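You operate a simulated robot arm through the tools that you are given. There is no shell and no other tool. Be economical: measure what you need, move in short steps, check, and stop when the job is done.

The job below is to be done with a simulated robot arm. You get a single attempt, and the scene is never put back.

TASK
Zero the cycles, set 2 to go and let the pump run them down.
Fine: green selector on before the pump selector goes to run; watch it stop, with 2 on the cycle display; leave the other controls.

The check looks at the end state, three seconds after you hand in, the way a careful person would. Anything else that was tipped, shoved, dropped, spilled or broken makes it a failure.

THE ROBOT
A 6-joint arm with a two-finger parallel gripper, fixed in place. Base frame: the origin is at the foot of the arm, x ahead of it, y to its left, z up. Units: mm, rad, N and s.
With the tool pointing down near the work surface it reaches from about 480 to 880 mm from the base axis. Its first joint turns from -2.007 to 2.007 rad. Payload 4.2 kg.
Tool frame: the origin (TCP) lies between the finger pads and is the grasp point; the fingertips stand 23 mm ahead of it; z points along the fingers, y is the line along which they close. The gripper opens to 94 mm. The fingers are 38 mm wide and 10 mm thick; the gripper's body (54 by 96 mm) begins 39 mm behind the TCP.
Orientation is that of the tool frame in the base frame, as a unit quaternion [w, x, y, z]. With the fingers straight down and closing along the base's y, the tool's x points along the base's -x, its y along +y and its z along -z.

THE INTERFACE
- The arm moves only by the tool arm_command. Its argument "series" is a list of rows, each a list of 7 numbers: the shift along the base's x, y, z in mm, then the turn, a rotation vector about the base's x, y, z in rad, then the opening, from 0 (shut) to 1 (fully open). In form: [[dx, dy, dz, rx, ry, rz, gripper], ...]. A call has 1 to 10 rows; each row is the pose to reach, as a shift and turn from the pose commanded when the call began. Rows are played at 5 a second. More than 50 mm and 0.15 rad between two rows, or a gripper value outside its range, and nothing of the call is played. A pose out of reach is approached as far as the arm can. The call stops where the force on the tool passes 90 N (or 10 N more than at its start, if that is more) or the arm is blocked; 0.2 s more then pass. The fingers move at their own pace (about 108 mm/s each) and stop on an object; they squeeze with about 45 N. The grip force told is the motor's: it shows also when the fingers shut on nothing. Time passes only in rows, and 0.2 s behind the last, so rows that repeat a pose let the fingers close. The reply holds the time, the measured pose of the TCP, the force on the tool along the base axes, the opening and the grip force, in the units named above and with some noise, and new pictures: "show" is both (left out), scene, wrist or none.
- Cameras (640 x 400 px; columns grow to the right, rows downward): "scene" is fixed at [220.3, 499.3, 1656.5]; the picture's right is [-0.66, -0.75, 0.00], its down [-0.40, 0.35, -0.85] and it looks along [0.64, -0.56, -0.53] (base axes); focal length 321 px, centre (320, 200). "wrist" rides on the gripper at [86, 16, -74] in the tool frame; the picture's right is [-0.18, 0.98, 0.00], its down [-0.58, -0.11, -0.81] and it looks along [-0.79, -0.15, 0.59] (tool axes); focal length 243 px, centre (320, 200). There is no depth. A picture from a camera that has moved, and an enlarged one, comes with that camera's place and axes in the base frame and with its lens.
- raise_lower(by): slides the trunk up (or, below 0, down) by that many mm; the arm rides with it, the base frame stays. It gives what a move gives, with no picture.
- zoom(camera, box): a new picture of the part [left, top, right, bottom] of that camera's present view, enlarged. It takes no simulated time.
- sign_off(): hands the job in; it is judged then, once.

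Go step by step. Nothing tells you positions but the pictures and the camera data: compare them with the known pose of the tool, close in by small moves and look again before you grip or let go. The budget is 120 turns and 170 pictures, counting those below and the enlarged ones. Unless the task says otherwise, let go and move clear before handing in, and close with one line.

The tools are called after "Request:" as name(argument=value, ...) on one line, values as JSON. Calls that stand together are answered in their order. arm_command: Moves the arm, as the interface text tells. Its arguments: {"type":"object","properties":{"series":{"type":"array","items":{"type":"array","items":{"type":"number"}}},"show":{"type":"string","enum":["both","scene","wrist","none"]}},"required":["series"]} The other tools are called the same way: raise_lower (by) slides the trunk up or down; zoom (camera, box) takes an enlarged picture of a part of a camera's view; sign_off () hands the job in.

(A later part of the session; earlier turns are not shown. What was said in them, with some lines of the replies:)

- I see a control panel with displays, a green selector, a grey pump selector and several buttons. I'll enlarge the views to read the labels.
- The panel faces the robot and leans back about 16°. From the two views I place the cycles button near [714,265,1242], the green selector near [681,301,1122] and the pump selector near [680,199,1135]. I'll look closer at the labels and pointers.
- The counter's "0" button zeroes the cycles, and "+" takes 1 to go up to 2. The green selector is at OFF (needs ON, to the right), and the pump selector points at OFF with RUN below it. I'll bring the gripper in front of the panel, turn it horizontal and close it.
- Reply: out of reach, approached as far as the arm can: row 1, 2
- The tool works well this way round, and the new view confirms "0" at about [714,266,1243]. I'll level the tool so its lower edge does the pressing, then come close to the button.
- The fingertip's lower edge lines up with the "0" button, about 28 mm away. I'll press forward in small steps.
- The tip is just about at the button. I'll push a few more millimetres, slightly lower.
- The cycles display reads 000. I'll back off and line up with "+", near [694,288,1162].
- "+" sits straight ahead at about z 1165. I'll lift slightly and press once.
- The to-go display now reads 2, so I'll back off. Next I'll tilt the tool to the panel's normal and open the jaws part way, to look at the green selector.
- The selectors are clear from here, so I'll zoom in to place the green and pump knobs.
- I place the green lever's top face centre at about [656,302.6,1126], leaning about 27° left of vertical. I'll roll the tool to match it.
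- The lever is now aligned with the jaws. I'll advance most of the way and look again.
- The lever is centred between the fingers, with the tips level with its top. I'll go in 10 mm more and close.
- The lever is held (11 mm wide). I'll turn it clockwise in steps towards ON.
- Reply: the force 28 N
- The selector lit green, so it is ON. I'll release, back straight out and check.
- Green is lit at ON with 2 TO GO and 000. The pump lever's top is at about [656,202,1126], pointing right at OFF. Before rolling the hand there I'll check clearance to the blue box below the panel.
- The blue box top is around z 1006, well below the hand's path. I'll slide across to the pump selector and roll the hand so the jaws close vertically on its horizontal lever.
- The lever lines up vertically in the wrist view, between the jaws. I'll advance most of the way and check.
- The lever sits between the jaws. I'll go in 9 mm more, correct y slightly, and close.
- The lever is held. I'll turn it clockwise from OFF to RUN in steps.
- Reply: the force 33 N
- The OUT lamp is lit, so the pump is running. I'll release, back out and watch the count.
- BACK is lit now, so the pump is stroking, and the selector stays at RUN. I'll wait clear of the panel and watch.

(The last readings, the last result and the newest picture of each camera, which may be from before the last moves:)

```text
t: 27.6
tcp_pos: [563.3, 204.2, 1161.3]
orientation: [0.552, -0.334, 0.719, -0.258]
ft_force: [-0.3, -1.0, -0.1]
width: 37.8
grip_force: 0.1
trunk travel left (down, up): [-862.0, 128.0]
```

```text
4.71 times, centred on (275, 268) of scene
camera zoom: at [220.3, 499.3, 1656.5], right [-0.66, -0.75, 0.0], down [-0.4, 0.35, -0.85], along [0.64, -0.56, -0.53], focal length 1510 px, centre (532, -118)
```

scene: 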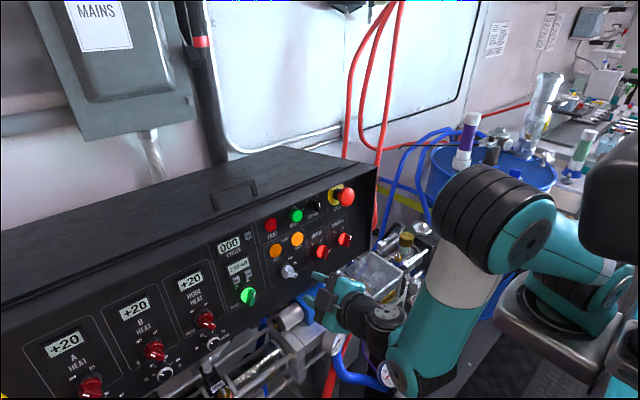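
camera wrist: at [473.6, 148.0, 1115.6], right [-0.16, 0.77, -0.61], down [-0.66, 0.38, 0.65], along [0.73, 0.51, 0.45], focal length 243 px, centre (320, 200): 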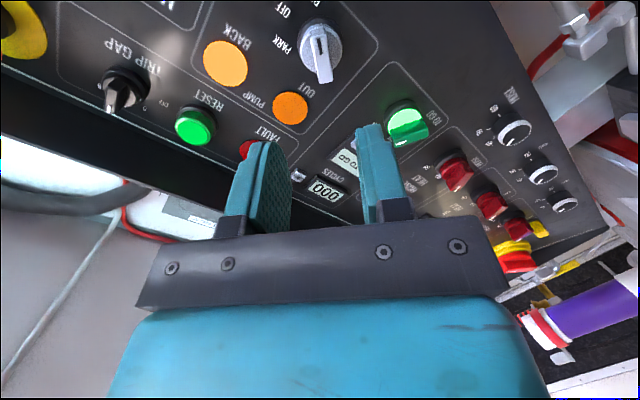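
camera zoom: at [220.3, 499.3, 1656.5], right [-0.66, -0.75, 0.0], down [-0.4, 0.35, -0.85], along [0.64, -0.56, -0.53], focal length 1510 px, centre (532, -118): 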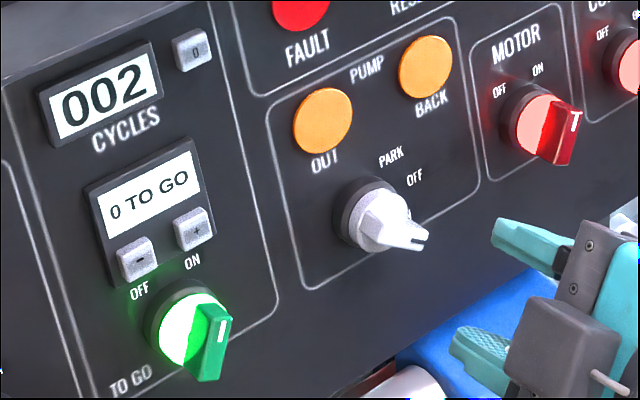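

The display shows 002 with 0 TO GO, and both pump lamps are out. I'll wait a little longer to confirm it stays stopped.

Request:
arm_command(series=[[-20, 0, 5, 0, 0, 0, 0.4], [-20, 0, 5, 0, 0, 0, 0.4], [-20, 0, 5, 0, 0, 0, 0.4], [-20, 0, 5, 0, 0, 0, 0.4], [-20, 0, 5, 0, 0, 0, 0.4], [-20, 0, 5, 0, 0, 0, 0.4], [-20, 0, 5, 0, 0, 0, 0.4], [-20, 0, 5, 0, 0, 0, 0.4], [-20, 0, 5, 0, 0, 0, 0.4], [-20, 0, 5, 0, 0, 0, 0.4]], show="scene")

Request:
zoom(camera="scene", box=[200, 180, 370, 310])

```text
t: 29.8
tcp_pos: [543.2, 203.5, 1167.0]
orientation: [0.552, -0.335, 0.719, -0.258]
ft_force: [1.3, -0.4, -0.4]
width: 37.7
grip_force: 0.1
trunk travel left (down, up): [-862.0, 128.0]
```

scene: 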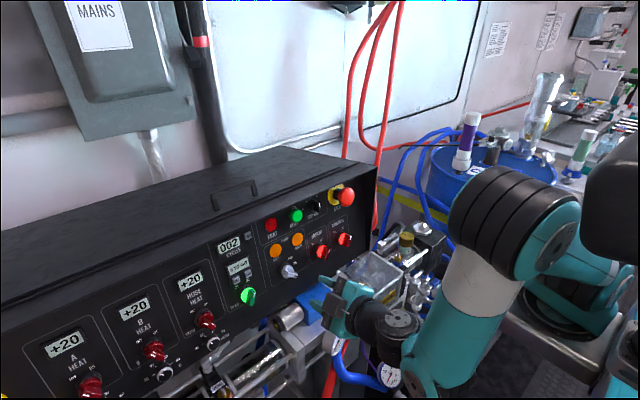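

```text
3.08 times, centred on (285, 245) of scene
camera zoom: at [220.3, 499.3, 1656.5], right [-0.66, -0.75, 0.0], down [-0.4, 0.35, -0.85], along [0.64, -0.56, -0.53], focal length 988 px, centre (428, 62)
```

zoom: 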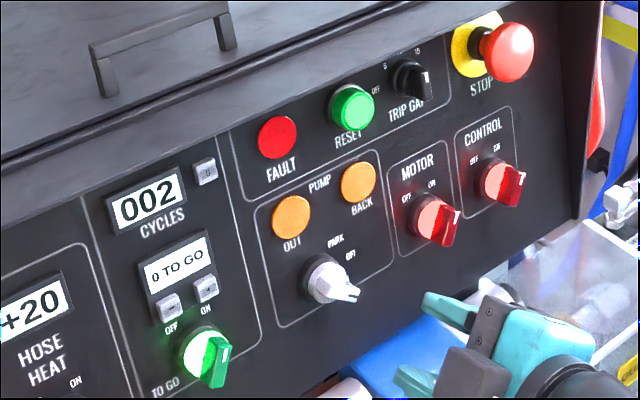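

The pump has stopped at 002 with 0 TO GO, the other controls look unchanged, and the arm is clear. I'm handing in.

Request:
sign_off()

```text
The job is handed in.
```

The cycles were zeroed and 2 set to go; with the green selector on first, the pump ran both cycles and stopped at 002 with 0 TO GO, and I touched no other controls.
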